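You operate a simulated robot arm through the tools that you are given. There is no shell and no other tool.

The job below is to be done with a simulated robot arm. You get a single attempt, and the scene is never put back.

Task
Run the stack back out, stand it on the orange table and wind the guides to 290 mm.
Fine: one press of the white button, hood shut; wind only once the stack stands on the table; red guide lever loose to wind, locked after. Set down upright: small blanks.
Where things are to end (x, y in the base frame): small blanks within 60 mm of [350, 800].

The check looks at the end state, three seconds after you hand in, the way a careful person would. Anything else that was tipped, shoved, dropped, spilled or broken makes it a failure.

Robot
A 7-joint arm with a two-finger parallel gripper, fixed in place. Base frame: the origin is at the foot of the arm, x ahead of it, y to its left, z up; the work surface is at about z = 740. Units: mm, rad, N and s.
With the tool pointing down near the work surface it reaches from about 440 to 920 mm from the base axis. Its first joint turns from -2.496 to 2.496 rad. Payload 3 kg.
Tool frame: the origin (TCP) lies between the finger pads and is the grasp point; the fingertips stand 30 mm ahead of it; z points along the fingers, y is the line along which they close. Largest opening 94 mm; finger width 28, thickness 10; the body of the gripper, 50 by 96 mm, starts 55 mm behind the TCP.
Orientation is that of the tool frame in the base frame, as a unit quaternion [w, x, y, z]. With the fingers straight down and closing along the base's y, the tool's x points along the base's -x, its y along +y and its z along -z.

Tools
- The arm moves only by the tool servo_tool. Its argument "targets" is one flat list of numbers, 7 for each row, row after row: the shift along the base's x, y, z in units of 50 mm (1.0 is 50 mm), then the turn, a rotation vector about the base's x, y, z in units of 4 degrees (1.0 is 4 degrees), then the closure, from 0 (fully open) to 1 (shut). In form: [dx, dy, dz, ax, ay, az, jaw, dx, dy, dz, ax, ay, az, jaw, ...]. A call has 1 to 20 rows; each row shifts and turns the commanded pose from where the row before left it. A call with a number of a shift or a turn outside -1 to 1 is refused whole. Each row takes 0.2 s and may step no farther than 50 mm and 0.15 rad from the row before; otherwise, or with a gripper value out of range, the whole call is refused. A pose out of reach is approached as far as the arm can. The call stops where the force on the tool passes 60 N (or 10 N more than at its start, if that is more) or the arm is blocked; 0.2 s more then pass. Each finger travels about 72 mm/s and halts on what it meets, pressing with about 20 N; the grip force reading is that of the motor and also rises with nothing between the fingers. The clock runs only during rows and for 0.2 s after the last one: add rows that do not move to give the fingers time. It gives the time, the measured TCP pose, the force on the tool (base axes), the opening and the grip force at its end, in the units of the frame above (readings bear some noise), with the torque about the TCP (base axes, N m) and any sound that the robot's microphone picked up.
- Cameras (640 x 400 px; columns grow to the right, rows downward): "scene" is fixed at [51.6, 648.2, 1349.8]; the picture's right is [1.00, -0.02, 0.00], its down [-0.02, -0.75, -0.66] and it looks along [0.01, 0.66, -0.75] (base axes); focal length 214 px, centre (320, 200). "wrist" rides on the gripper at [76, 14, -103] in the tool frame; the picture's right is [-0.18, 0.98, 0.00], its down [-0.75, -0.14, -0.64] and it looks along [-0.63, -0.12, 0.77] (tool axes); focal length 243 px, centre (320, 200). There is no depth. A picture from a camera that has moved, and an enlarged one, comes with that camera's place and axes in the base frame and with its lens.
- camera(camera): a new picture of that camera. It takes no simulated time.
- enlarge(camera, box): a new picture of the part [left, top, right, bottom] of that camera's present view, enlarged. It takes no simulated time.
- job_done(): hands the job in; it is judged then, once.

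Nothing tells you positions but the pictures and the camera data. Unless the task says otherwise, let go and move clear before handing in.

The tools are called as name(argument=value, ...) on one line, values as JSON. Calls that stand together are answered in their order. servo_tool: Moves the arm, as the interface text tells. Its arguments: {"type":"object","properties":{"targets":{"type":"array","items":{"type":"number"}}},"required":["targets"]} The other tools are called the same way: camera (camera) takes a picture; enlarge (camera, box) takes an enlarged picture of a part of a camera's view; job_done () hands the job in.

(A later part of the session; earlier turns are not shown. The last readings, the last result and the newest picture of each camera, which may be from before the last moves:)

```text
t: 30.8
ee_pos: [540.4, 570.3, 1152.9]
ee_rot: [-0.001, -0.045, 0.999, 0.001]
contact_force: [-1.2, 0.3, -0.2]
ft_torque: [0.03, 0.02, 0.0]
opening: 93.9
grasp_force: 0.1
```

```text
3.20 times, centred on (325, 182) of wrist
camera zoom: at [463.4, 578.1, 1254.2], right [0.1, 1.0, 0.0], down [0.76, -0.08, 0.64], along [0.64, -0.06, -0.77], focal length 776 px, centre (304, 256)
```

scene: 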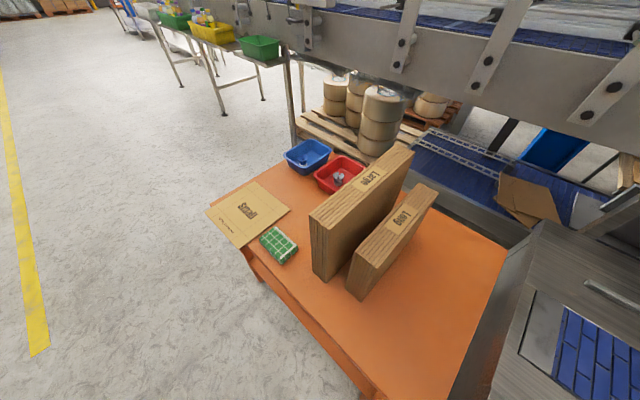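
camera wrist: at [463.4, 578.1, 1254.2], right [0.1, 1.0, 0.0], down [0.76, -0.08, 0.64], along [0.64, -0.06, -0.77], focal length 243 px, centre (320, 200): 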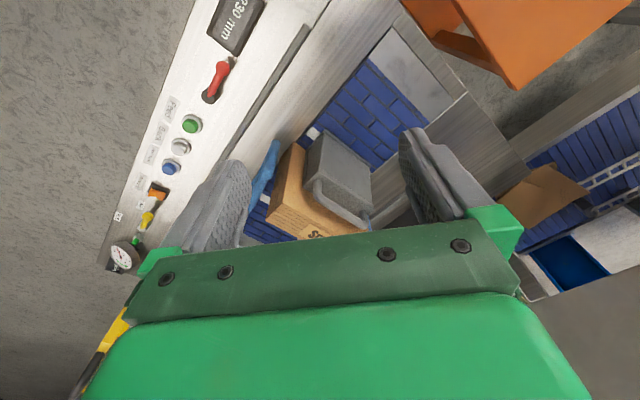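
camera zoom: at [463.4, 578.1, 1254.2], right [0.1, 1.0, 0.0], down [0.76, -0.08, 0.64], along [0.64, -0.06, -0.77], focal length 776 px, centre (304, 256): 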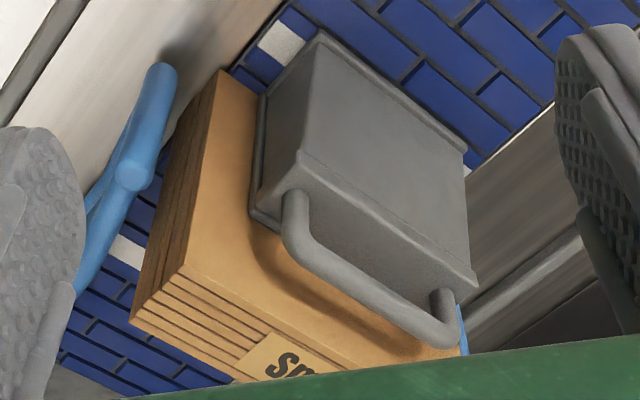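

The follower's plate tops out near z≈881 and its handle bar near z≈931–939, about 20 mm behind the stack's face, so a part-closed gripper fits over the stack's top. The stack centre is near (812, 556), at the edge of reach, so I'll test the reach from high up with the jaws part closed.

servo_tool(targets=[0.32, -0.18, 0, 0, 0, 1, 0.27, 0.32, -0.18, 0, 0, 0, 1, 0.27, 0.32, -0.18, 0, 0, 0, 1, 0.27, 0.32, -0.18, 0, 0, 0, 1, 0.27, 0.32, -0.18, 0, 0, 0, 1, 0.27, 0.32, -0.18, 0, 0, 0, 1, 0.27, 0.32, -0.18, 0, 0, 0, 1, 0.27, 0.32, -0.18, 0, 0, 0, 1, 0.27, 0.32, -0.18, 0, 0, 0, 1, 0.27, 0.32, -0.18, 0, 0, 0, 1, 0.27, 0.37, 0.25, 0, 0, 0, 0, 0.27, 0.37, 0.25, 0, 0, 0, 0, 0.27, 0, 0, 0, 0, 0, 0, 0.27])

camera(camera="wrist")

enlarge(camera="wrist", box=[220, 0, 460, 200])

```text
t: 33.6
ee_pos: [687.6, 466.2, 1104.3]
ee_rot: [-0.001, -0.384, 0.924, 0.0]
contact_force: [-0.3, 0.4, 0.2]
ft_torque: [0.01, 0.01, -0.01]
opening: 68.7
grasp_force: 0.1
out of reach, approached as far as the arm can: row 3, 5, 8, 10, 11, 12
```

```text
taken
camera wrist: at [623.3, 422.6, 1205.5], right [-0.57, 0.82, 0.0], down [0.63, 0.43, 0.64], along [0.53, 0.36, -0.77], focal length 243 px, centre (320, 200)
```

wrist: 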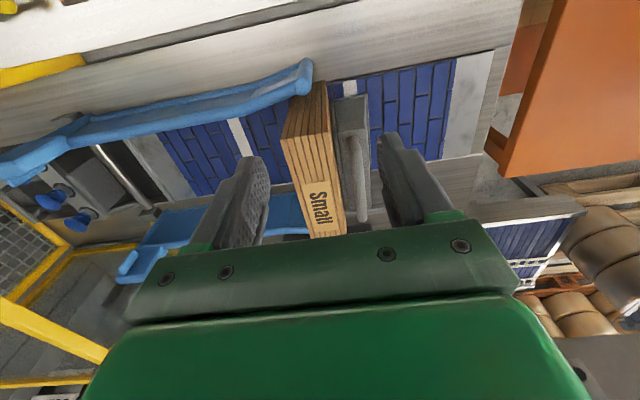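

```text
2.00 times, centred on (340, 100) of wrist
camera zoom: at [623.3, 422.6, 1205.5], right [-0.57, 0.82, 0.0], down [0.63, 0.43, 0.64], along [0.53, 0.36, -0.77], focal length 485 px, centre (280, 400)
```

zoom: 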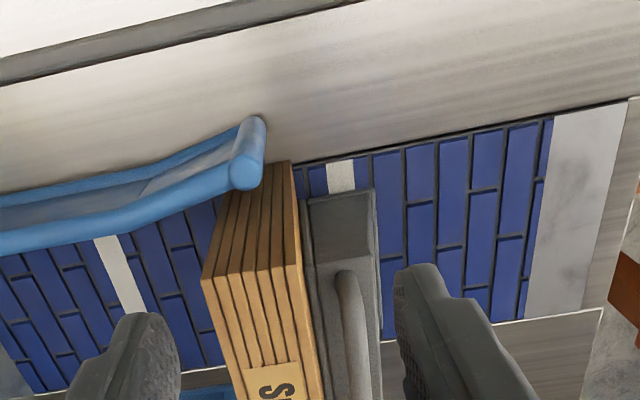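

Tool-down reach at this height ends near r=831, so I'll tilt the fingers outward about the closing axis, which keeps the pads parallel to the stack's faces. I'll test the tilted reach well above the stack.

servo_tool(targets=[0, 0, 0, 0.71, -0.7, 0, 0.27, 0, 0, 0, 0.71, -0.7, 0, 0.27, 0, 0, 0, 0.71, -0.7, 0, 0.27, 0, 0, 0, 0.71, -0.7, 0, 0.27, 0, 0, 0, 0.71, -0.7, 0, 0.27, 0, 0, 0, 0.71, -0.7, 0, 0.27, 0, 0, 0, 0, 0, 0, 0.27])

```text
t: 35.2
ee_pos: [687.3, 467.9, 1104.4]
ee_rot: [0.19, -0.375, 0.904, 0.081]
contact_force: [-0.7, -0.7, 0.1]
ft_torque: [0.01, 0.01, 0.0]
opening: 68.6
grasp_force: 0.0
```

The tilt is accepted. Now extending outward over the stack at the same height.

servo_tool(targets=[0.57, 0.34, 0, 0, 0, 0, 0.27, 0.57, 0.34, 0, 0, 0, 0, 0.27, 0.57, 0.34, 0, 0, 0, 0, 0.27, 0, 0, 0, 0, 0, 0, 0.27])

camera(camera="wrist")

enlarge(camera="wrist", box=[200, 40, 460, 240])

```text
t: 36.2
ee_pos: [769.4, 518.3, 1104.4]
ee_rot: [0.191, -0.374, 0.904, 0.079]
contact_force: [0.1, 0.0, -1.4]
ft_torque: [0.02, -0.05, 0.02]
opening: 68.6
grasp_force: 0.0
```

```text
taken
camera wrist: at [680.4, 448.8, 1165.3], right [-0.58, 0.81, 0.08], down [0.4, 0.2, 0.89], along [0.71, 0.55, -0.45], focal length 243 px, centre (320, 200)
```

wrist: 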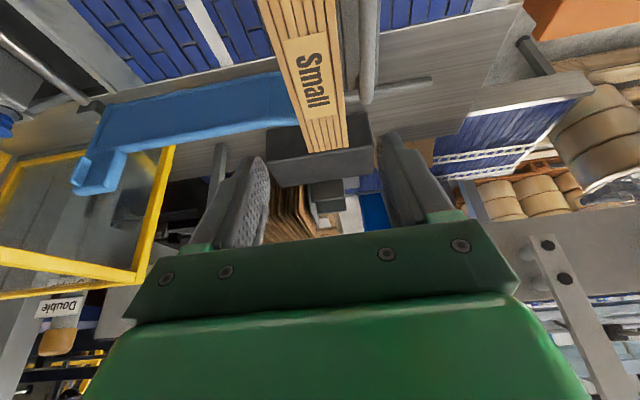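

```text
2.00 times, centred on (330, 140) of wrist
camera zoom: at [680.4, 448.8, 1165.3], right [-0.58, 0.81, 0.08], down [0.4, 0.2, 0.89], along [0.71, 0.55, -0.45], focal length 485 px, centre (300, 320)
```

zoom: 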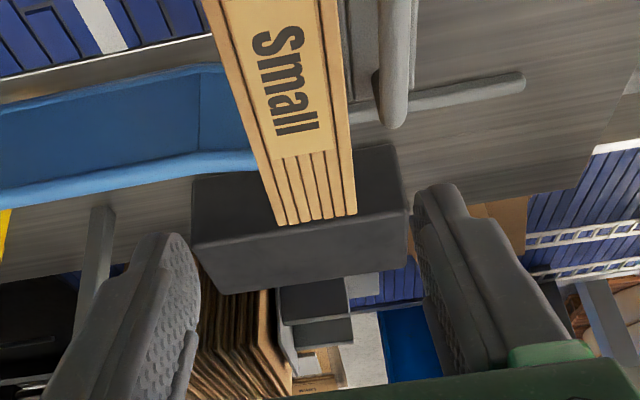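

The tilted tool reaches r=928 at z=1104, and I can see the stack's far top edge, which puts its centre at about (810, 552). I'll test further outward along the stack at this height.

servo_tool(targets=[0.3, 0.23, 0, 0, 0, 0, 0.27, 0.2, 0.2, 0, 0, 0, 0, 0.27, 0, 0, 0, 0, 0, 0, 0.27])

```text
t: 37.0
ee_pos: [790.3, 534.7, 1104.9]
ee_rot: [0.191, -0.375, 0.904, 0.081]
contact_force: [-0.1, 0.5, -0.1]
ft_torque: [0.02, -0.02, -0.02]
opening: 68.5
grasp_force: 0.0
out of reach, approached as far as the arm can: row 2
```

At this tilt the reach is about r=954; a few more degrees will bring the stack's centre in range. I'll tilt to about 30° and shift to above the grip point, then look again.

servo_tool(targets=[0, 0, 0, 0.71, -0.7, 0, 0.27, 0, 0, 0, 0.35, -0.35, 0, 0.27, 0.1, 0.1, 0, 0, 0, 0, 0.27, 0.1, 0.1, 0, 0, 0, 0, 0.27, 0, 0, 0, 0, 0, 0, 0.27])

camera(camera="wrist")

enlarge(camera="wrist", box=[220, 0, 420, 150])

```text
t: 38.2
ee_pos: [801.0, 544.3, 1103.5]
ee_rot: [0.237, -0.369, 0.893, 0.099]
contact_force: [0.5, -0.3, -0.5]
ft_torque: [-0.01, 0.02, 0.01]
opening: 68.7
grasp_force: 0.1
```

```text
taken
camera wrist: at [708.3, 471.6, 1154.1], right [-0.58, 0.81, 0.09], down [0.34, 0.14, 0.93], along [0.74, 0.58, -0.35], focal length 243 px, centre (320, 200)
```

wrist: 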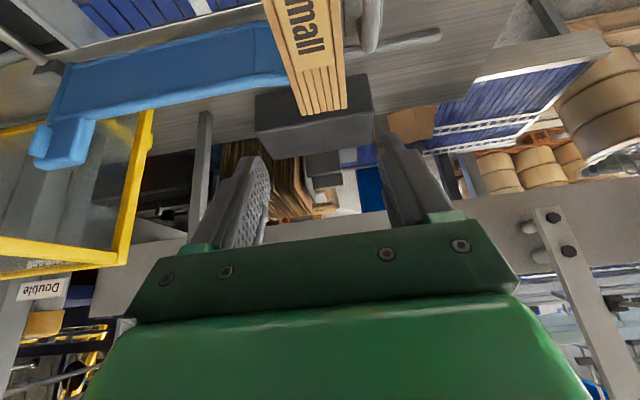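

```text
2.67 times, centred on (320, 75) of wrist
camera zoom: at [708.3, 471.6, 1154.1], right [-0.58, 0.81, 0.09], down [0.34, 0.14, 0.93], along [0.74, 0.58, -0.35], focal length 647 px, centre (320, 533)
```

zoom: 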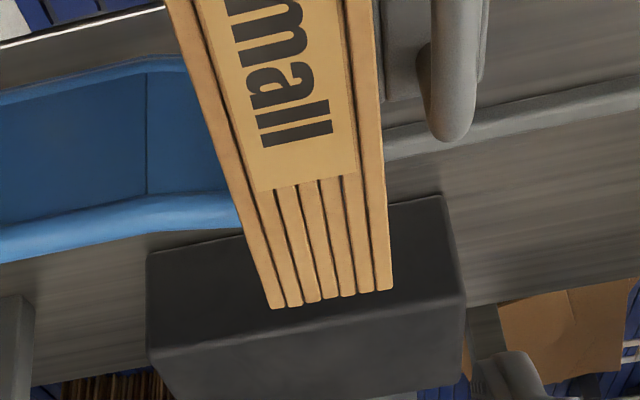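

The gripper is centred over the stack within about 1 mm and aligned to it. I'll narrow the jaws to about 66 mm and descend to just above the stack's top edge for a check.

servo_tool(targets=[0.015, -0.015, -0.5, 0, 0, 0, 0.298, 0, 0, -0.5, 0, 0, 0, 0.298, 0, 0, -0.5, 0, 0, 0, 0.298, 0, 0, -0.5, 0, 0, 0, 0.298, 0, 0, 0, 0, 0, 0, 0.298])

camera(camera="wrist")

enlarge(camera="wrist", box=[180, 0, 480, 240])

```text
t: 39.4
ee_pos: [802.6, 543.4, 1003.5]
ee_rot: [0.236, -0.371, 0.893, 0.1]
contact_force: [0.4, -0.2, 0.0]
ft_torque: [-0.01, 0.02, 0.03]
opening: 66.0
grasp_force: 0.0
```

```text
taken
camera wrist: at [710.4, 470.0, 1053.6], right [-0.58, 0.81, 0.1], down [0.34, 0.14, 0.93], along [0.74, 0.58, -0.35], focal length 243 px, centre (320, 200)
```

wrist: 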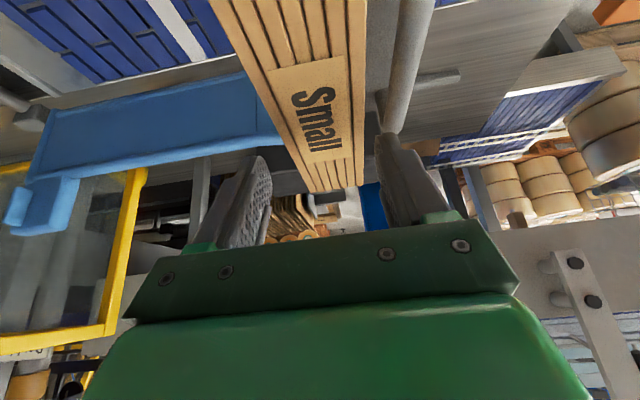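

```text
1.67 times, centred on (330, 120) of wrist
camera zoom: at [710.4, 470.0, 1053.6], right [-0.58, 0.81, 0.1], down [0.34, 0.14, 0.93], along [0.74, 0.58, -0.35], focal length 404 px, centre (303, 333)
```

zoom: 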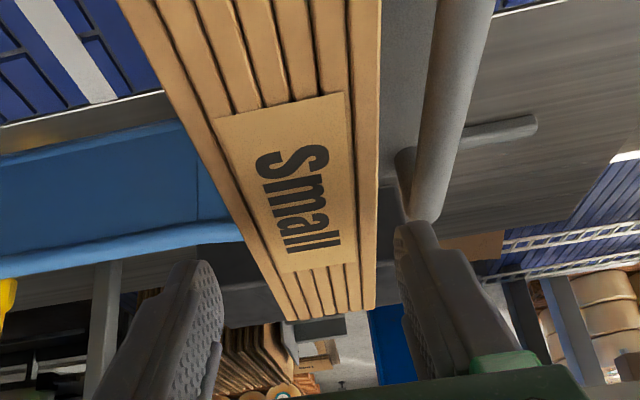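

The close view shows the fingers thicken about 25 mm up from the tips, so I'll grip shallow, with the TCP about level with the stack's top (z≈952), to stay off the follower's handle. I'll descend in small steps watching the force.

servo_tool(targets=[-0.008, 0.008, -0.3, 0, 0, 0, 0.298, 0, 0, -0.2, 0, 0, 0, 0.298, 0, 0, -0.1, 0, 0, 0, 0.298])

enlarge(camera="wrist", box=[180, 0, 480, 240])

```text
t: 40.2
ee_pos: [801.8, 544.9, 973.8]
ee_rot: [0.239, -0.37, 0.892, 0.1]
contact_force: [0.3, 0.0, -0.2]
ft_torque: [0.0, -0.01, 0.02]
opening: 65.7
grasp_force: 0.1
```

```text
1.67 times, centred on (330, 120) of wrist
camera zoom: at [709.3, 471.3, 1023.6], right [-0.58, 0.81, 0.1], down [0.34, 0.13, 0.93], along [0.74, 0.58, -0.35], focal length 404 px, centre (303, 333)
```

zoom: 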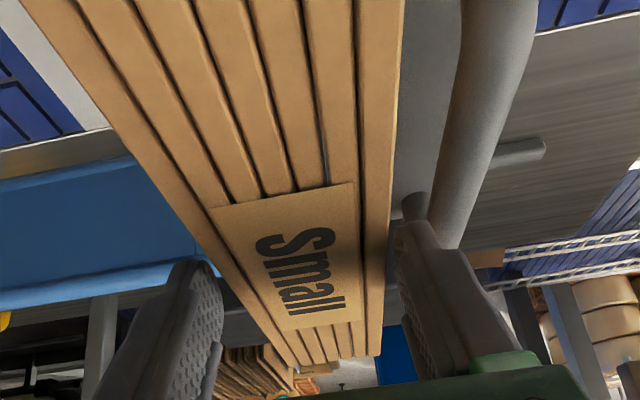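

Clear so far: the tip is between the stack face and the handle bar with a few millimetres each side. Continuing slowly.

servo_tool(targets=[0, 0, -0.12, 0, 0, 0, 0.298, 0, 0, -0.12, 0, 0, 0, 0.298])

enlarge(camera="wrist", box=[180, 0, 480, 240])

```text
t: 40.8
ee_pos: [802.3, 544.4, 961.6]
ee_rot: [0.238, -0.37, 0.892, 0.1]
contact_force: [-0.5, -0.2, 0.2]
ft_torque: [0.0, 0.04, 0.0]
opening: 65.9
grasp_force: 0.0
```

```text
1.67 times, centred on (330, 120) of wrist
camera zoom: at [709.3, 470.3, 1011.7], right [-0.58, 0.81, 0.1], down [0.34, 0.14, 0.93], along [0.74, 0.58, -0.35], focal length 404 px, centre (303, 333)
```

zoom: 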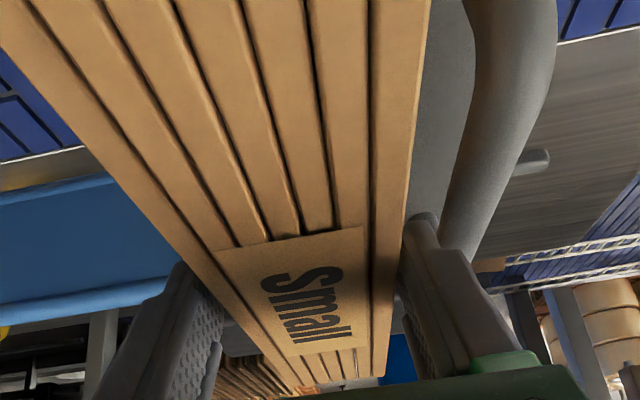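

servo_tool(targets=[0, 0, -0.08, 0, 0, 0, 0.298, 0, 0, -0.07, 0, 0, 0, 0.298])

enlarge(camera="wrist", box=[180, 0, 480, 240])

```text
t: 41.4
ee_pos: [801.8, 544.1, 954.3]
ee_rot: [0.236, -0.37, 0.893, 0.1]
contact_force: [-1.0, 0.0, 0.4]
ft_torque: [0.02, 0.02, -0.02]
opening: 66.0
grasp_force: 0.0
```

```text
1.67 times, centred on (330, 120) of wrist
camera zoom: at [709.9, 471.0, 1004.5], right [-0.58, 0.81, 0.1], down [0.34, 0.14, 0.93], along [0.74, 0.58, -0.35], focal length 404 px, centre (303, 333)
```

zoom: 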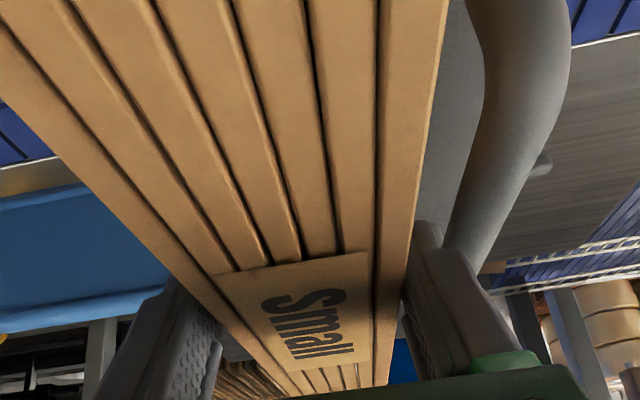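

Fingers straddle the stack with no contact force. Closing the grip now.

servo_tool(targets=[0, 0, 0, 0, 0, 0, 0.5, 0, 0, 0, 0, 0, 0, 1, 0, 0, 0, 0, 0, 0, 1, 0, 0, 0, 0, 0, 0, 1, 0, 0, 0, 0, 0, 0, 1])

enlarge(camera="wrist", box=[180, 0, 480, 240])

```text
t: 42.6
ee_pos: [803.1, 543.9, 955.3]
ee_rot: [0.237, -0.369, 0.893, 0.099]
contact_force: [-0.3, -0.5, 0.7]
ft_torque: [-0.17, -0.1, -0.07]
opening: 60.5
grasp_force: 20.2
```

```text
1.67 times, centred on (330, 120) of wrist
camera zoom: at [709.8, 471.1, 1004.6], right [-0.58, 0.81, 0.09], down [0.34, 0.14, 0.93], along [0.74, 0.58, -0.35], focal length 404 px, centre (303, 333)
```

zoom: 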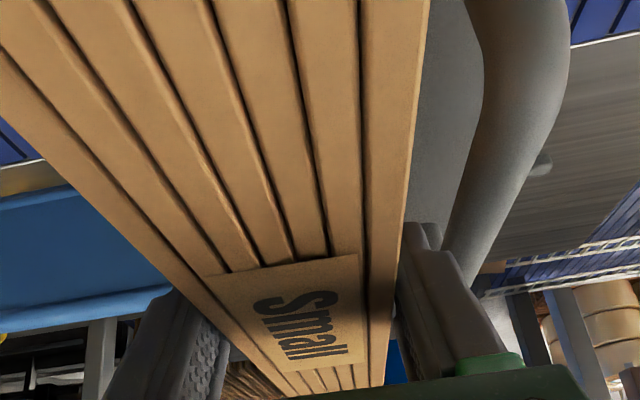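

The jaws stopped at 60.5 mm on the stack with 20 N. I'll lift 15 mm and check that it comes along.

servo_tool(targets=[0, 0, 0.15, 0, 0, 0, 1, 0, 0, 0.15, 0, 0, 0, 1, 0, 0, 0, 0, 0, 0, 1])

camera(camera="wrist")

enlarge(camera="wrist", box=[180, 0, 480, 240])

```text
t: 43.4
ee_pos: [801.8, 544.9, 970.1]
ee_rot: [0.237, -0.37, 0.893, 0.1]
contact_force: [0.4, -0.1, -4.4]
ft_torque: [-0.09, -0.07, -0.02]
opening: 60.3
grasp_force: 19.9
```

```text
taken
camera wrist: at [709.0, 470.9, 1019.8], right [-0.58, 0.81, 0.1], down [0.34, 0.14, 0.93], along [0.74, 0.58, -0.35], focal length 243 px, centre (320, 200)
```

wrist: 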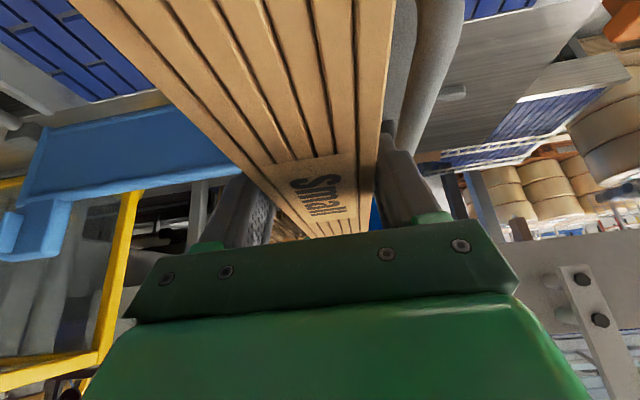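

```text
1.67 times, centred on (330, 120) of wrist
camera zoom: at [709.0, 470.9, 1019.8], right [-0.58, 0.81, 0.1], down [0.34, 0.14, 0.93], along [0.74, 0.58, -0.35], focal length 404 px, centre (303, 333)
```

zoom: 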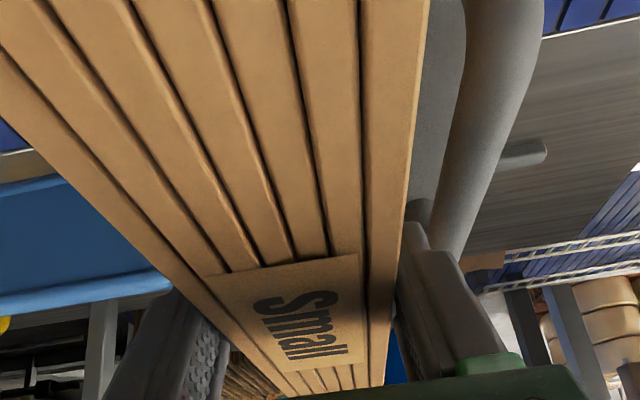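

The stack is held (about 4.4 N extra weight) and moved with the fingers. I'll lift straight up until its foot clears the guide ends (top ≈ z 879).

servo_tool(targets=[0, 0, 0.3, 0, 0, 0, 1, 0, 0, 0.4, 0, 0, 0, 1, 0, 0, 0.4, 0, 0, 0, 1, 0, 0, 0.4, 0, 0, 0, 1, 0, 0, 0.4, 0, 0, 0, 1, 0, 0, 0.4, 0, 0, 0, 1, 0, 0, 0.4, 0, 0, 0, 1, 0, 0, 0.3, 0, 0, 0, 1, 0, 0, 0, 0, 0, 0, 1])

camera(camera="wrist")

camera(camera="scene")

```text
t: 45.4
ee_pos: [802.5, 545.0, 1119.4]
ee_rot: [0.237, -0.37, 0.893, 0.1]
contact_force: [0.1, -0.6, -3.7]
ft_torque: [0.0, 0.03, -0.04]
opening: 60.2
grasp_force: 20.3
```

```text
taken
camera wrist: at [709.0, 471.8, 1170.0], right [-0.58, 0.81, 0.1], down [0.34, 0.14, 0.93], along [0.74, 0.58, -0.35], focal length 243 px, centre (320, 200)
```

wrist: 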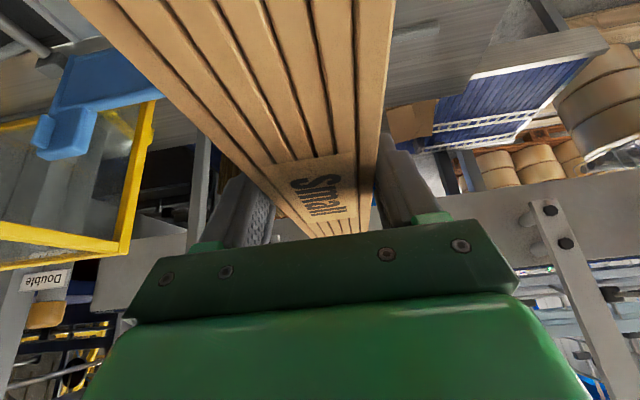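

```text
taken
```

scene: 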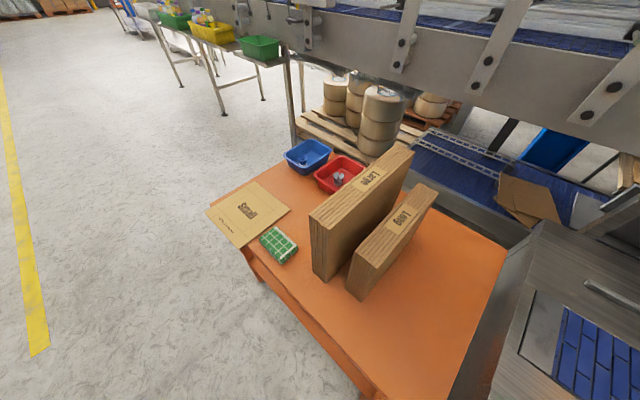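

The stack's foot is at z≈905, clear of the guides. I'll pull it toward the robot and raise it further so it also clears the follower handle.

servo_tool(targets=[-0.28, -0.28, 0.2, 0, 0, 0, 1, -0.28, -0.28, 0.3, 0, 0, 0, 1, -0.28, -0.28, 0.35, 0, 0, 0, 1, -0.28, -0.28, 0.35, 0, 0, 0, 1, -0.28, -0.28, 0.35, 0, 0, 0, 1, 0, 0, 0, 0, 0, 0, 1])

```text
t: 46.8
ee_pos: [732.7, 474.8, 1196.0]
ee_rot: [0.236, -0.37, 0.893, 0.1]
contact_force: [-0.5, -0.5, -4.5]
ft_torque: [-0.01, 0.02, 0.02]
opening: 60.4
grasp_force: 19.6
```

Foot at z≈982 now, above the 939 mm handle. I'll carry it across toward the table in two stages.

servo_tool(targets=[-0.25, 0.2, 0, 0, 0, 0, 1, -0.434, 0.352, 0, 0, 0, 0, 1, -0.434, 0.352, 0, 0, 0, 0, 1, -0.434, 0.352, 0, 0, 0, 0, 1, -0.434, 0.352, 0, 0, 0, 0, 1, -0.434, 0.352, 0, 0, 0, 0, 1, -0.434, 0.352, 0, 0, 0, 0, 1, -0.434, 0.352, 0, 0, 0, 0, 1, -0.25, 0.2, 0, 0, 0, 0, 1, 0, 0, 0, 0, 0, 0, 1])

camera(camera="scene")

```text
t: 49.0
ee_pos: [555.6, 618.1, 1198.5]
ee_rot: [0.236, -0.37, 0.893, 0.099]
contact_force: [0.2, -0.3, -3.4]
ft_torque: [-0.01, 0.04, 0.01]
opening: 60.3
grasp_force: 19.8
```

```text
taken
```

scene: 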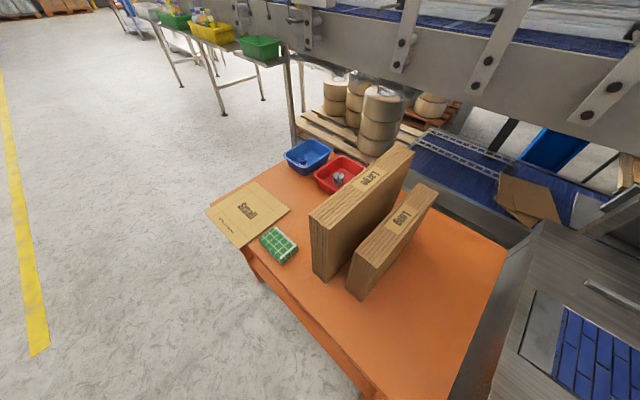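

Stage one is done and the hold is steady. Now carrying on to above the table target.

servo_tool(targets=[-0.25, 0.2, 0, 0, 0, 0, 1, -0.434, 0.352, 0, 0, 0, 0, 1, -0.434, 0.352, 0, 0, 0, 0, 1, -0.434, 0.352, 0, 0, 0, 0, 1, -0.434, 0.352, 0, 0, 0, 0, 1, -0.434, 0.352, 0, 0, 0, 0, 1, -0.434, 0.352, 0, 0, 0, 0, 1, -0.434, 0.352, 0, 0, 0, 0, 1, -0.434, 0.352, 0, 0, 0, 0, 1, -0.434, 0.352, 0, 0, 0, 0, 1, -0.1, 0.1, 0, 0, 0, 0, 1, 0, 0, 0, 0, 0, 0, 1])

camera(camera="scene")

camera(camera="wrist")

```text
t: 51.6
ee_pos: [343.6, 792.3, 1197.3]
ee_rot: [0.237, -0.37, 0.893, 0.101]
contact_force: [-0.1, 0.3, -3.8]
ft_torque: [-0.01, -0.01, 0.04]
opening: 60.1
grasp_force: 20.3
```

```text
taken
```

scene: 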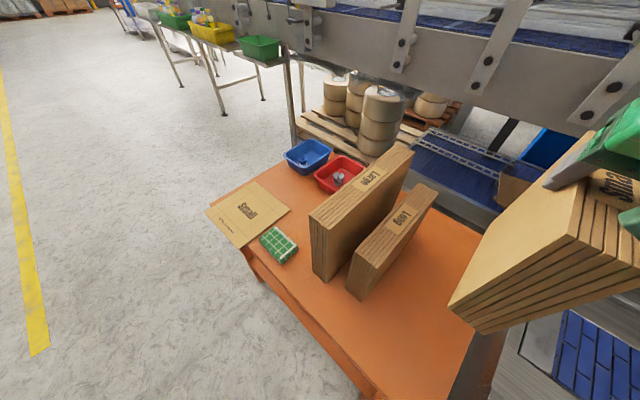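

```text
taken
camera wrist: at [249.3, 718.7, 1246.6], right [-0.58, 0.81, 0.09], down [0.34, 0.14, 0.93], along [0.74, 0.58, -0.35], focal length 243 px, centre (320, 200)
```

wrist: 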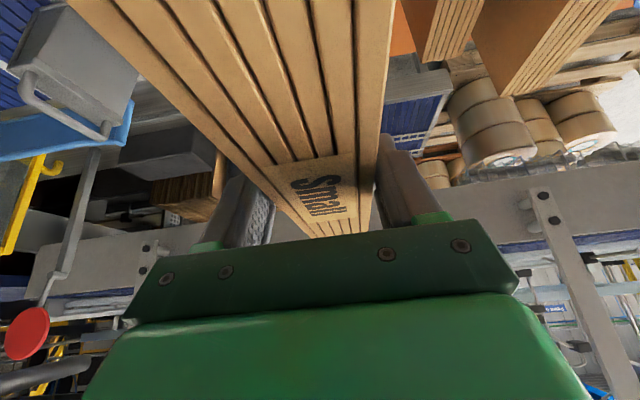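

enlarge(camera="scene", box=[420, 130, 640, 350])

```text
1.82 times, centred on (530, 240) of scene
camera zoom: at [51.6, 648.2, 1349.8], right [1.0, -0.02, 0.0], down [-0.02, -0.75, -0.66], along [0.01, 0.66, -0.75], focal length 390 px, centre (-62, 127)
```

zoom: 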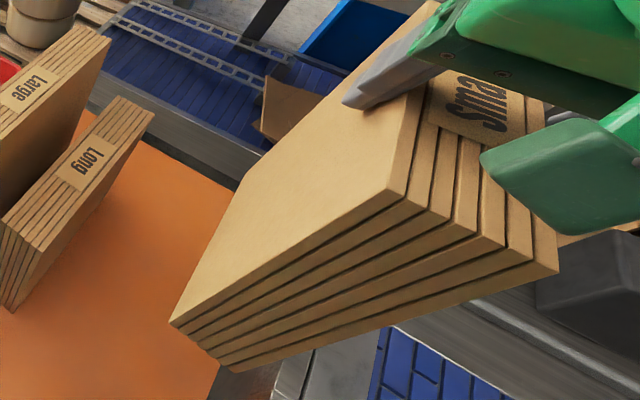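

The stack hangs upright to within a degree, and its centre is over about (351, 800). Lowering to just above the table.

servo_tool(targets=[0, 0, -0.4, 0, 0, 0, 1, 0, 0, -0.6, 0, 0, 0, 1, 0, 0, -0.6, 0, 0, 0, 1, 0, 0, -0.6, 0, 0, 0, 1, 0, 0, -0.6, 0, 0, 0, 1, 0, 0, -0.6, 0, 0, 0, 1, 0, 0, -0.5, 0, 0, 0, 1, 0, 0, -0.4, 0, 0, 0, 1, 0, 0, 0, 0, 0, 0, 1])

camera(camera="scene")

enlarge(camera="scene", box=[340, 180, 600, 380])

```text
t: 53.6
ee_pos: [343.1, 791.4, 981.6]
ee_rot: [0.238, -0.37, 0.893, 0.1]
contact_force: [-0.1, 0.3, -4.6]
ft_torque: [-0.04, 0.01, -0.02]
opening: 60.2
grasp_force: 19.9
```

```text
taken
```

scene: 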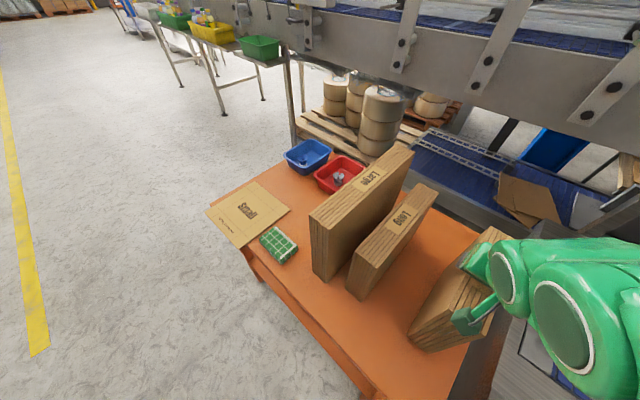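

```text
2.00 times, centred on (470, 280) of scene
camera zoom: at [51.6, 648.2, 1349.8], right [1.0, -0.02, 0.0], down [-0.02, -0.75, -0.66], along [0.01, 0.66, -0.75], focal length 429 px, centre (20, 40)
```

zoom: 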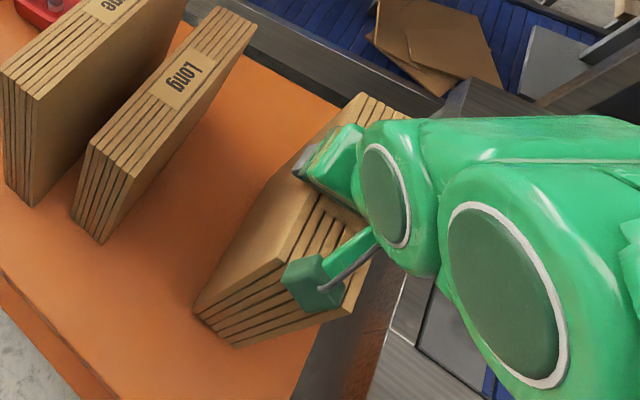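

The arm holds the stack about 25 mm above the table with ample room to the Long stack and the table edge. Lowering in small steps until the force shows contact.

servo_tool(targets=[0, 0, -0.2, 0, 0, 0, 1, 0, 0, -0.12, 0, 0, 0, 1, 0, 0, -0.06, 0, 0, 0, 1])

```text
t: 54.4
ee_pos: [342.7, 790.9, 962.5]
ee_rot: [0.237, -0.371, 0.892, 0.1]
contact_force: [-0.6, 0.8, -3.3]
ft_torque: [-0.03, -0.02, 0.01]
opening: 60.3
grasp_force: 20.0
```

servo_tool(targets=[0, 0, -0.06, 0, 0, 0, 1, 0, 0, -0.04, 0, 0, 0, 1])

enlarge(camera="scene", box=[380, 230, 540, 370])

```text
t: 55.0
ee_pos: [342.6, 791.9, 958.5]
ee_rot: [0.237, -0.371, 0.892, 0.1]
contact_force: [-0.8, -0.5, -4.3]
ft_torque: [0.0, 0.03, 0.02]
opening: 60.2
grasp_force: 19.7
```

```text
2.86 times, centred on (460, 300) of scene
camera zoom: at [51.6, 648.2, 1349.8], right [1.0, -0.02, 0.0], down [-0.02, -0.75, -0.66], along [0.01, 0.66, -0.75], focal length 613 px, centre (-80, -86)
```

zoom: 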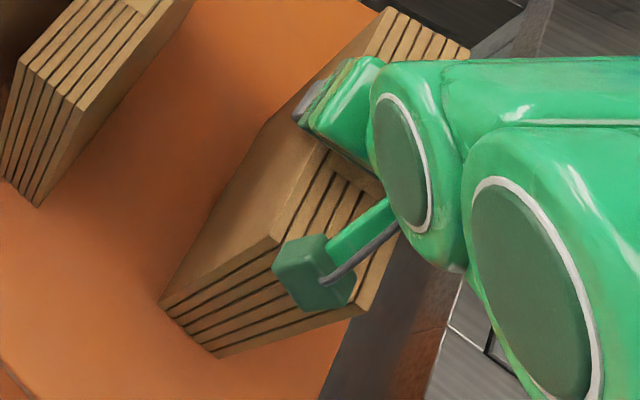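

servo_tool(targets=[0, 0, -0.04, 0, 0, 0, 1, 0, 0, -0.04, 0, 0, 0, 1])

```text
t: 55.6
ee_pos: [341.6, 792.9, 954.7]
ee_rot: [0.238, -0.37, 0.892, 0.101]
contact_force: [-5.5, -5.0, 13.3]
ft_torque: [0.23, -0.24, -0.04]
opening: 60.4
grasp_force: 19.9
```

Contact with the table, at a net 13 N. I'll ease up about 1 mm so the stack stands on its foot before I let go.

servo_tool(targets=[0, 0, 0.025, 0, 0, 0, 1, 0, 0, 0, 0, 0, 0, 1])

enlarge(camera="scene", box=[380, 230, 540, 370])

camera(camera="wrist")

```text
t: 56.2
ee_pos: [341.9, 790.9, 954.7]
ee_rot: [0.236, -0.371, 0.893, 0.1]
contact_force: [-1.7, 0.7, 2.9]
ft_torque: [0.38, -0.16, 0.17]
opening: 60.3
grasp_force: 19.8
```

```text
2.86 times, centred on (460, 300) of scene
camera zoom: at [51.6, 648.2, 1349.8], right [1.0, -0.02, 0.0], down [-0.02, -0.75, -0.66], along [0.01, 0.66, -0.75], focal length 613 px, centre (-80, -86)
```

zoom: 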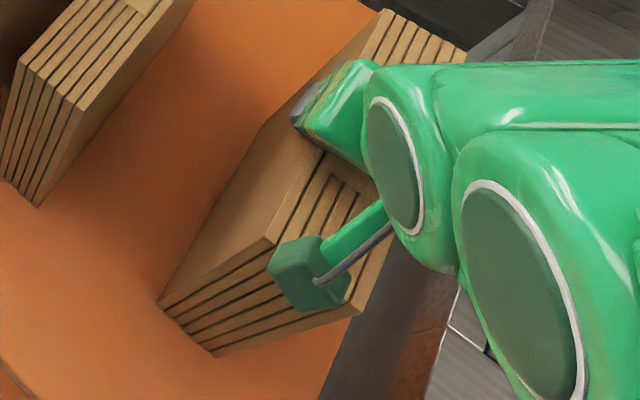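

```text
taken
camera wrist: at [249.1, 717.9, 1004.7], right [-0.58, 0.81, 0.1], down [0.34, 0.14, 0.93], along [0.74, 0.58, -0.35], focal length 243 px, centre (320, 200)
```

wrist: 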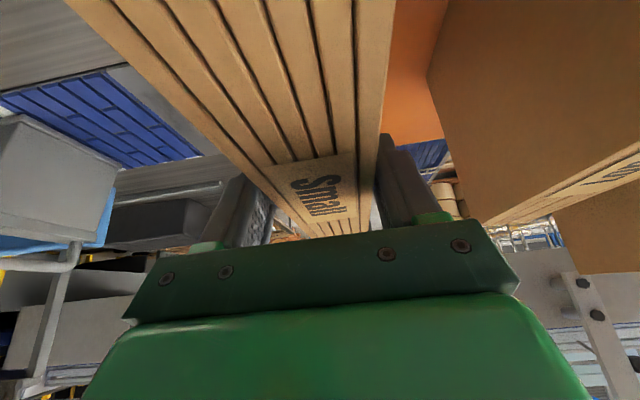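

The load is nearly all on the table now. Opening the jaws.

servo_tool(targets=[0, 0, 0, 0, 0, 0, 0.3, 0, 0, 0, 0, 0, 0, 0.2, 0, 0, 0, 0, 0, 0, 0.1, 0, 0, 0, 0, 0, 0, 0.05, 0, 0, 0, 0, 0, 0, 0.05])

camera(camera="wrist")

enlarge(camera="scene", box=[380, 230, 540, 370])

```text
t: 57.4
ee_pos: [342.4, 792.5, 954.6]
ee_rot: [0.236, -0.371, 0.893, 0.1]
contact_force: [-0.3, 0.6, -0.8]
ft_torque: [0.03, 0.0, 0.01]
opening: 89.4
grasp_force: 0.1
```

```text
taken
camera wrist: at [249.3, 717.9, 1004.8], right [-0.58, 0.81, 0.1], down [0.34, 0.14, 0.93], along [0.74, 0.58, -0.35], focal length 243 px, centre (320, 200)
```

wrist: 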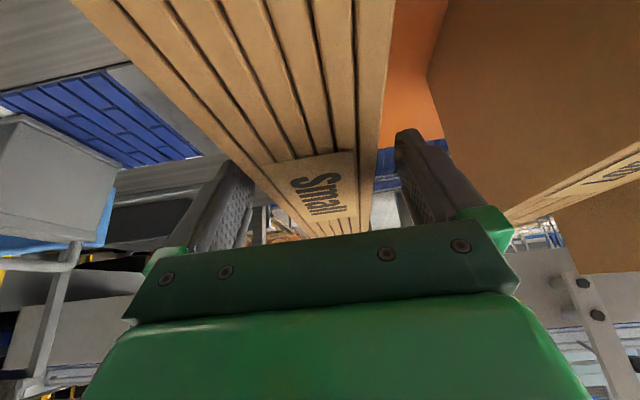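

```text
2.86 times, centred on (460, 300) of scene
camera zoom: at [51.6, 648.2, 1349.8], right [1.0, -0.02, 0.0], down [-0.02, -0.75, -0.66], along [0.01, 0.66, -0.75], focal length 613 px, centre (-80, -86)
```

zoom: 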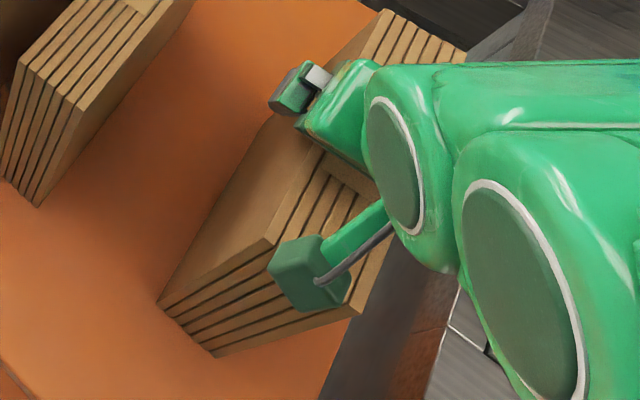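

Released and the stack stands. I'll lift straight up off it.

servo_tool(targets=[0, 0, 0.2, 0, 0, 0, 0.05, 0, 0, 0.4, 0, 0, 0, 0.05, 0, 0, 0.6, 0, 0, 0, 0.05, 0, 0, 0.8, 0, 0, 0, 0.05, 0, 0, 0.8, 0, 0, 0, 0.05, 0, 0, 0.8, 0, 0, 0, 0.05, 0, 0, 0.6, 0, 0, 0, 0.05, 0, 0, 0, 0, 0, 0, 0.05])

camera(camera="scene")

```text
t: 59.2
ee_pos: [340.0, 789.3, 1165.1]
ee_rot: [0.237, -0.37, 0.892, 0.101]
contact_force: [0.2, 0.4, 0.3]
ft_torque: [0.0, 0.03, 0.01]
opening: 89.0
grasp_force: 0.0
```

```text
taken
```

scene: 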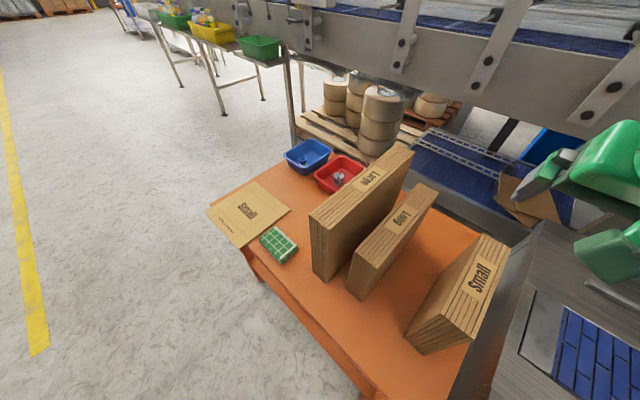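

The small stack stands by the Long stack at about (350, 800). Next I'll straighten the tool and go to the red lever and handwheel for a close look.

servo_tool(targets=[0, -0.6, 0, -0.665, 0.656, 0, 0.05, 0.2, -0.8, 0, -0.665, 0.656, 0, 0, 0.25, -0.8, -0.1, -0.665, 0.656, 0, 0, 0.25, -0.8, -0.2, -0.665, 0.656, 0, 0, 0.25, -0.8, -0.2, -0.665, 0.656, 0, 0, 0.25, -0.8, -0.2, -0.665, 0.656, 0, 0, 0.25, -0.8, -0.2, -0.665, 0.656, 0, 0, 0.25, -0.8, -0.2, -0.665, 0.656, 0, 0, 0.25, -0.8, -0.2, 0, 0, 0, 0, 0.25, -0.8, -0.2, 0, 0, 0, 0, 0.25, -0.8, -0.2, 0, 0, 0, 0, 0.25, -0.8, -0.2, 0, 0, 0, 0, 0, 0, 0, 0, 0, 0, 0])

camera(camera="wrist")

camera(camera="scene")

```text
t: 62.0
ee_pos: [477.0, 322.0, 1072.3]
ee_rot: [0.001, -0.384, 0.923, 0.0]
contact_force: [-0.6, -0.3, -0.4]
ft_torque: [0.03, -0.03, 0.0]
opening: 94.0
grasp_force: 0.0
```

```text
taken
camera wrist: at [412.8, 276.8, 1173.2], right [-0.57, 0.82, 0.0], down [0.63, 0.43, 0.64], along [0.53, 0.36, -0.77], focal length 243 px, centre (320, 200)
```

wrist: 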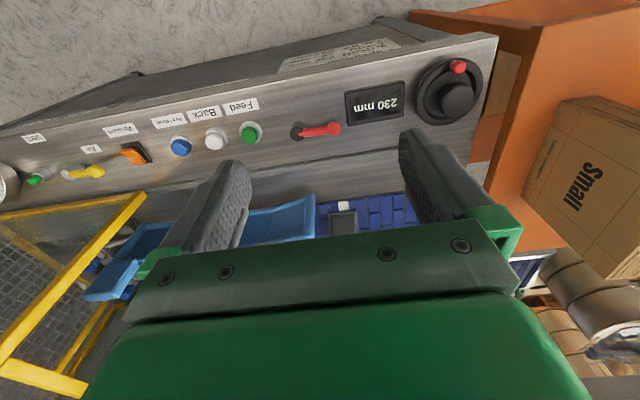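

```text
taken
```

scene: 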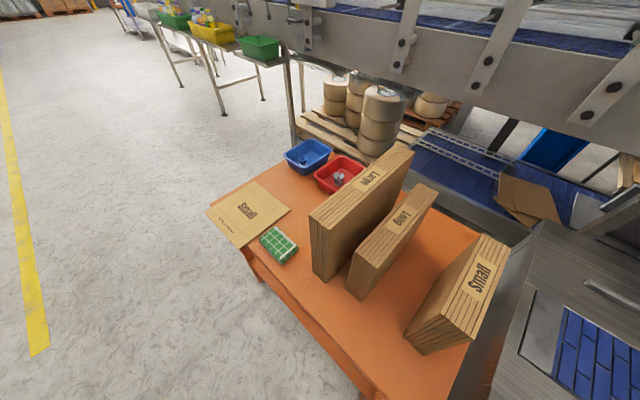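

enlarge(camera="wrist", box=[270, 30, 510, 180])

enlarge(camera="wrist", box=[270, 90, 370, 160])

enlarge(camera="wrist", box=[400, 40, 500, 140])

```text
2.67 times, centred on (390, 105) of wrist
camera zoom: at [412.8, 276.8, 1173.2], right [-0.57, 0.82, 0.0], down [0.63, 0.43, 0.64], along [0.53, 0.36, -0.77], focal length 647 px, centre (133, 453)
```

zoom: 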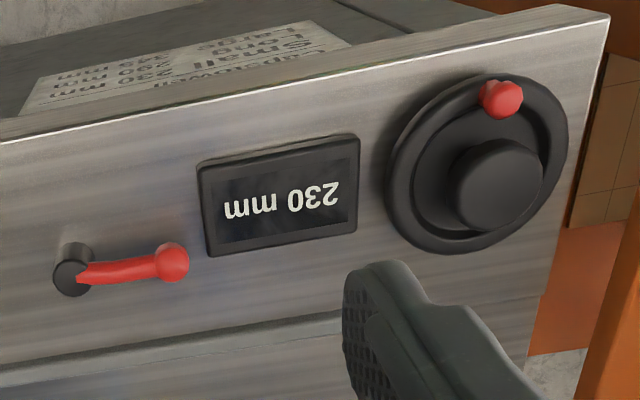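

```text
5.71 times, centred on (320, 125) of wrist
camera zoom: at [412.8, 276.8, 1173.2], right [-0.57, 0.82, 0.0], down [0.63, 0.43, 0.64], along [0.53, 0.36, -0.77], focal length 1386 px, centre (320, 629)
```

zoom: 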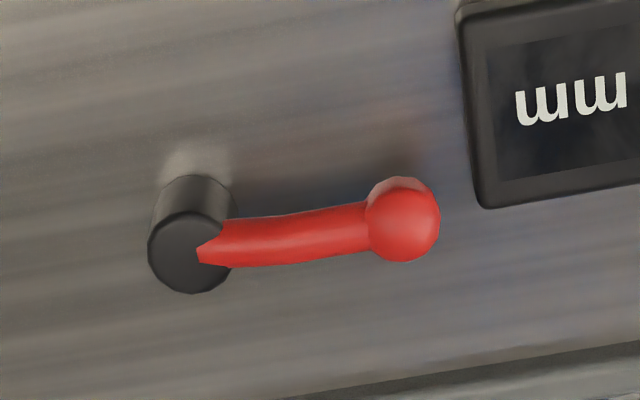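

```text
4.00 times, centred on (450, 90) of wrist
camera zoom: at [412.8, 276.8, 1173.2], right [-0.57, 0.82, 0.0], down [0.63, 0.43, 0.64], along [0.53, 0.36, -0.77], focal length 970 px, centre (-200, 640)
```

zoom: 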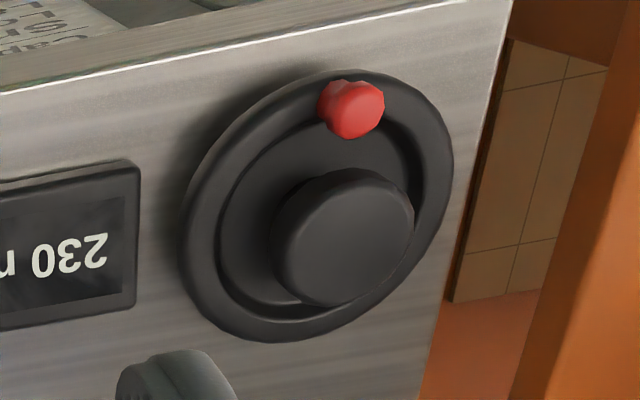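

The red lever's ball is near (542, 397, 770) with its pivot at (590, 350), lying along the panel toward the display. I'll close the fingers and set the tip on the far side of the ball, to try swinging it toward the robot (counter-clockwise, the usual loosening direction).

servo_tool(targets=[0.35, 0.39, -0.4, 0, 0, 0, 1, 0.35, 0.39, -0.6, 0, 0, 0, 1, 0.35, 0.39, -0.7, 0, 0, 0, 1, 0.35, 0.39, -0.7, 0, 0, 0, 1, 0.34, 0.38, -0.7, 0, 0, 0, 1, 0, 0, -0.7, 0, 0, 0, 1, 0, 0, -0.7, 0, 0, 0, 1, 0, 0, 0, 0, 0, 0, 1])

camera(camera="wrist")

enlarge(camera="wrist", box=[200, 40, 440, 190])

```text
t: 63.8
ee_pos: [563.7, 418.0, 846.8]
ee_rot: [0.0, -0.383, 0.924, 0.0]
contact_force: [0.5, 1.4, -1.0]
ft_torque: [0.0, -0.03, 0.01]
opening: 0.0
grasp_force: 19.9
```

```text
taken
camera wrist: at [500.4, 373.2, 948.0], right [-0.57, 0.82, 0.0], down [0.63, 0.43, 0.64], along [0.53, 0.36, -0.77], focal length 243 px, centre (320, 200)
```

wrist: 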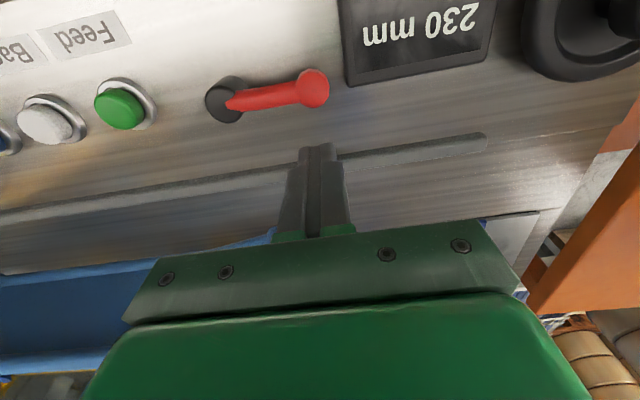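

```text
2.67 times, centred on (320, 115) of wrist
camera zoom: at [500.4, 373.2, 948.0], right [-0.57, 0.82, 0.0], down [0.63, 0.43, 0.64], along [0.53, 0.36, -0.77], focal length 647 px, centre (320, 427)
```

zoom: 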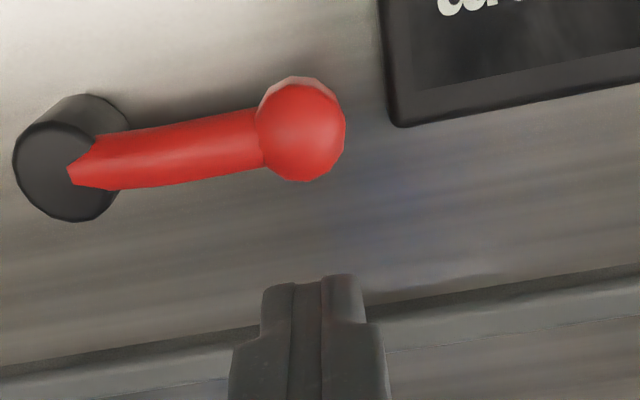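

The tip is lined up just behind the ball with about 4 mm of gap. Lowering to the ball's height.

servo_tool(targets=[0, 0, -0.5, 0, 0, 0, 1, 0, 0, -0.4, 0, 0, 0, 1, 0, 0, -0.25, 0, 0, 0, 1, 0, 0, 0, 0, 0, 0, 1])

enlarge(camera="wrist", box=[200, 0, 440, 190])

```text
t: 64.8
ee_pos: [565.5, 419.0, 786.2]
ee_rot: [-0.001, -0.383, 0.924, 0.0]
contact_force: [0.2, 0.2, 0.7]
ft_torque: [-0.02, 0.03, 0.0]
opening: 0.1
grasp_force: 20.4
```

```text
2.11 times, centred on (320, 95) of wrist
camera zoom: at [500.0, 374.1, 888.6], right [-0.57, 0.82, 0.0], down [0.63, 0.43, 0.64], along [0.53, 0.36, -0.77], focal length 511 px, centre (320, 421)
```

zoom: 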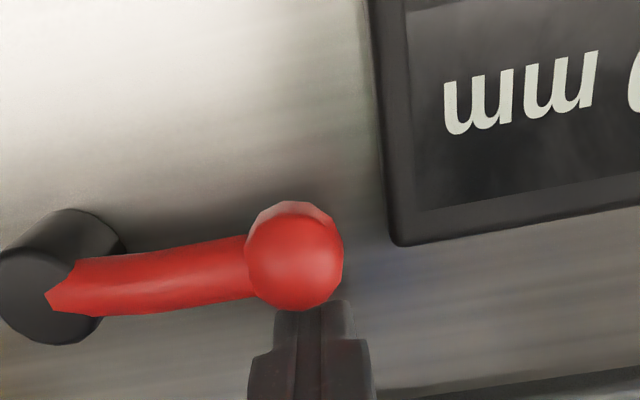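

Now pushing gently toward the robot in 2 mm steps to feel whether the lever moves.

servo_tool(targets=[-0.04, -0.04, 0, 0, 0, 0, 1, -0.03, -0.03, 0, 0, 0, 0, 1, -0.03, -0.03, 0, 0, 0, 0, 1, -0.03, -0.03, 0, 0, 0, 0, 1])

enlarge(camera="wrist", box=[200, 0, 440, 190])

```text
t: 65.8
ee_pos: [557.7, 411.8, 788.5]
ee_rot: [0.001, -0.384, 0.924, 0.0]
contact_force: [1.4, -0.2, 1.3]
ft_torque: [0.01, 0.0, -0.04]
opening: 0.0
grasp_force: 20.4
```

```text
2.11 times, centred on (320, 95) of wrist
camera zoom: at [494.1, 367.7, 888.9], right [-0.57, 0.82, 0.0], down [0.63, 0.43, 0.64], along [0.53, 0.36, -0.77], focal length 511 px, centre (320, 421)
```

zoom: 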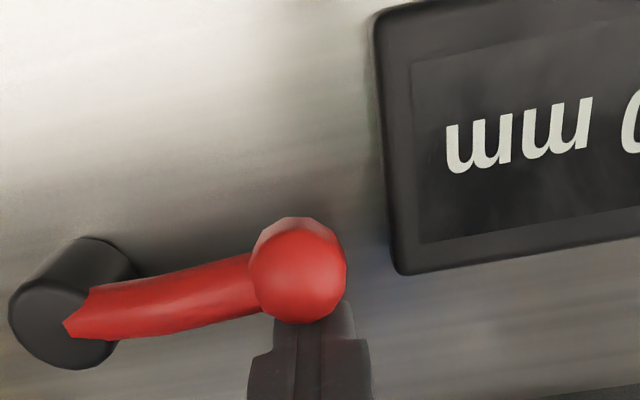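

Low force, and the lever angle seems to be changing slightly. I'll push further along its arc.

servo_tool(targets=[-0.05, -0.05, 0, 0, 0, 0, 1, -0.05, -0.05, 0, 0, 0, 0, 1, -0.05, -0.05, 0, 0, 0, 0, 1])

enlarge(camera="wrist", box=[200, 0, 440, 190])

```text
t: 66.6
ee_pos: [551.0, 405.6, 788.5]
ee_rot: [-0.001, -0.384, 0.923, 0.0]
contact_force: [-0.1, -0.2, -0.2]
ft_torque: [0.02, 0.01, 0.03]
opening: 0.0
grasp_force: 20.3
```

```text
2.11 times, centred on (320, 95) of wrist
camera zoom: at [486.7, 360.6, 889.3], right [-0.57, 0.82, 0.0], down [0.63, 0.43, 0.64], along [0.53, 0.36, -0.77], focal length 511 px, centre (320, 421)
```

zoom: 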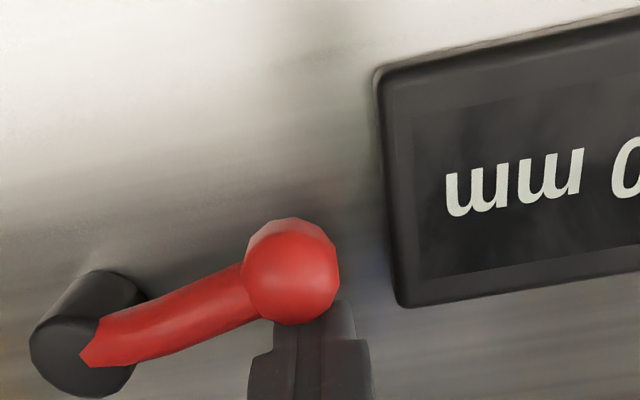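

The lever swings toward the robot with almost no force, so this is its free direction. I'll follow its arc around in stages.

servo_tool(targets=[-0.186, -0.066, 0, 0, 0, 0, 1, -0.104, -0.108, 0, 0, 0, 0, 1, -0.094, -0.118, 0, 0, 0, 0, 1, -0.08, -0.126, 0, 0, 0, 0, 1])

camera(camera="wrist")

```text
t: 67.6
ee_pos: [527.6, 383.5, 787.1]
ee_rot: [0.0, -0.384, 0.923, 0.0]
contact_force: [-0.7, 0.7, -0.3]
ft_torque: [0.02, 0.01, 0.0]
opening: 0.1
grasp_force: 20.3
```

```text
taken
camera wrist: at [463.2, 339.0, 888.9], right [-0.57, 0.82, 0.0], down [0.63, 0.43, 0.64], along [0.53, 0.36, -0.77], focal length 243 px, centre (320, 200)
```

wrist: 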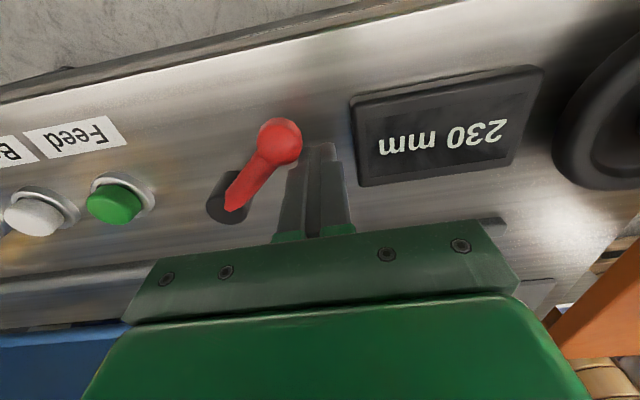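

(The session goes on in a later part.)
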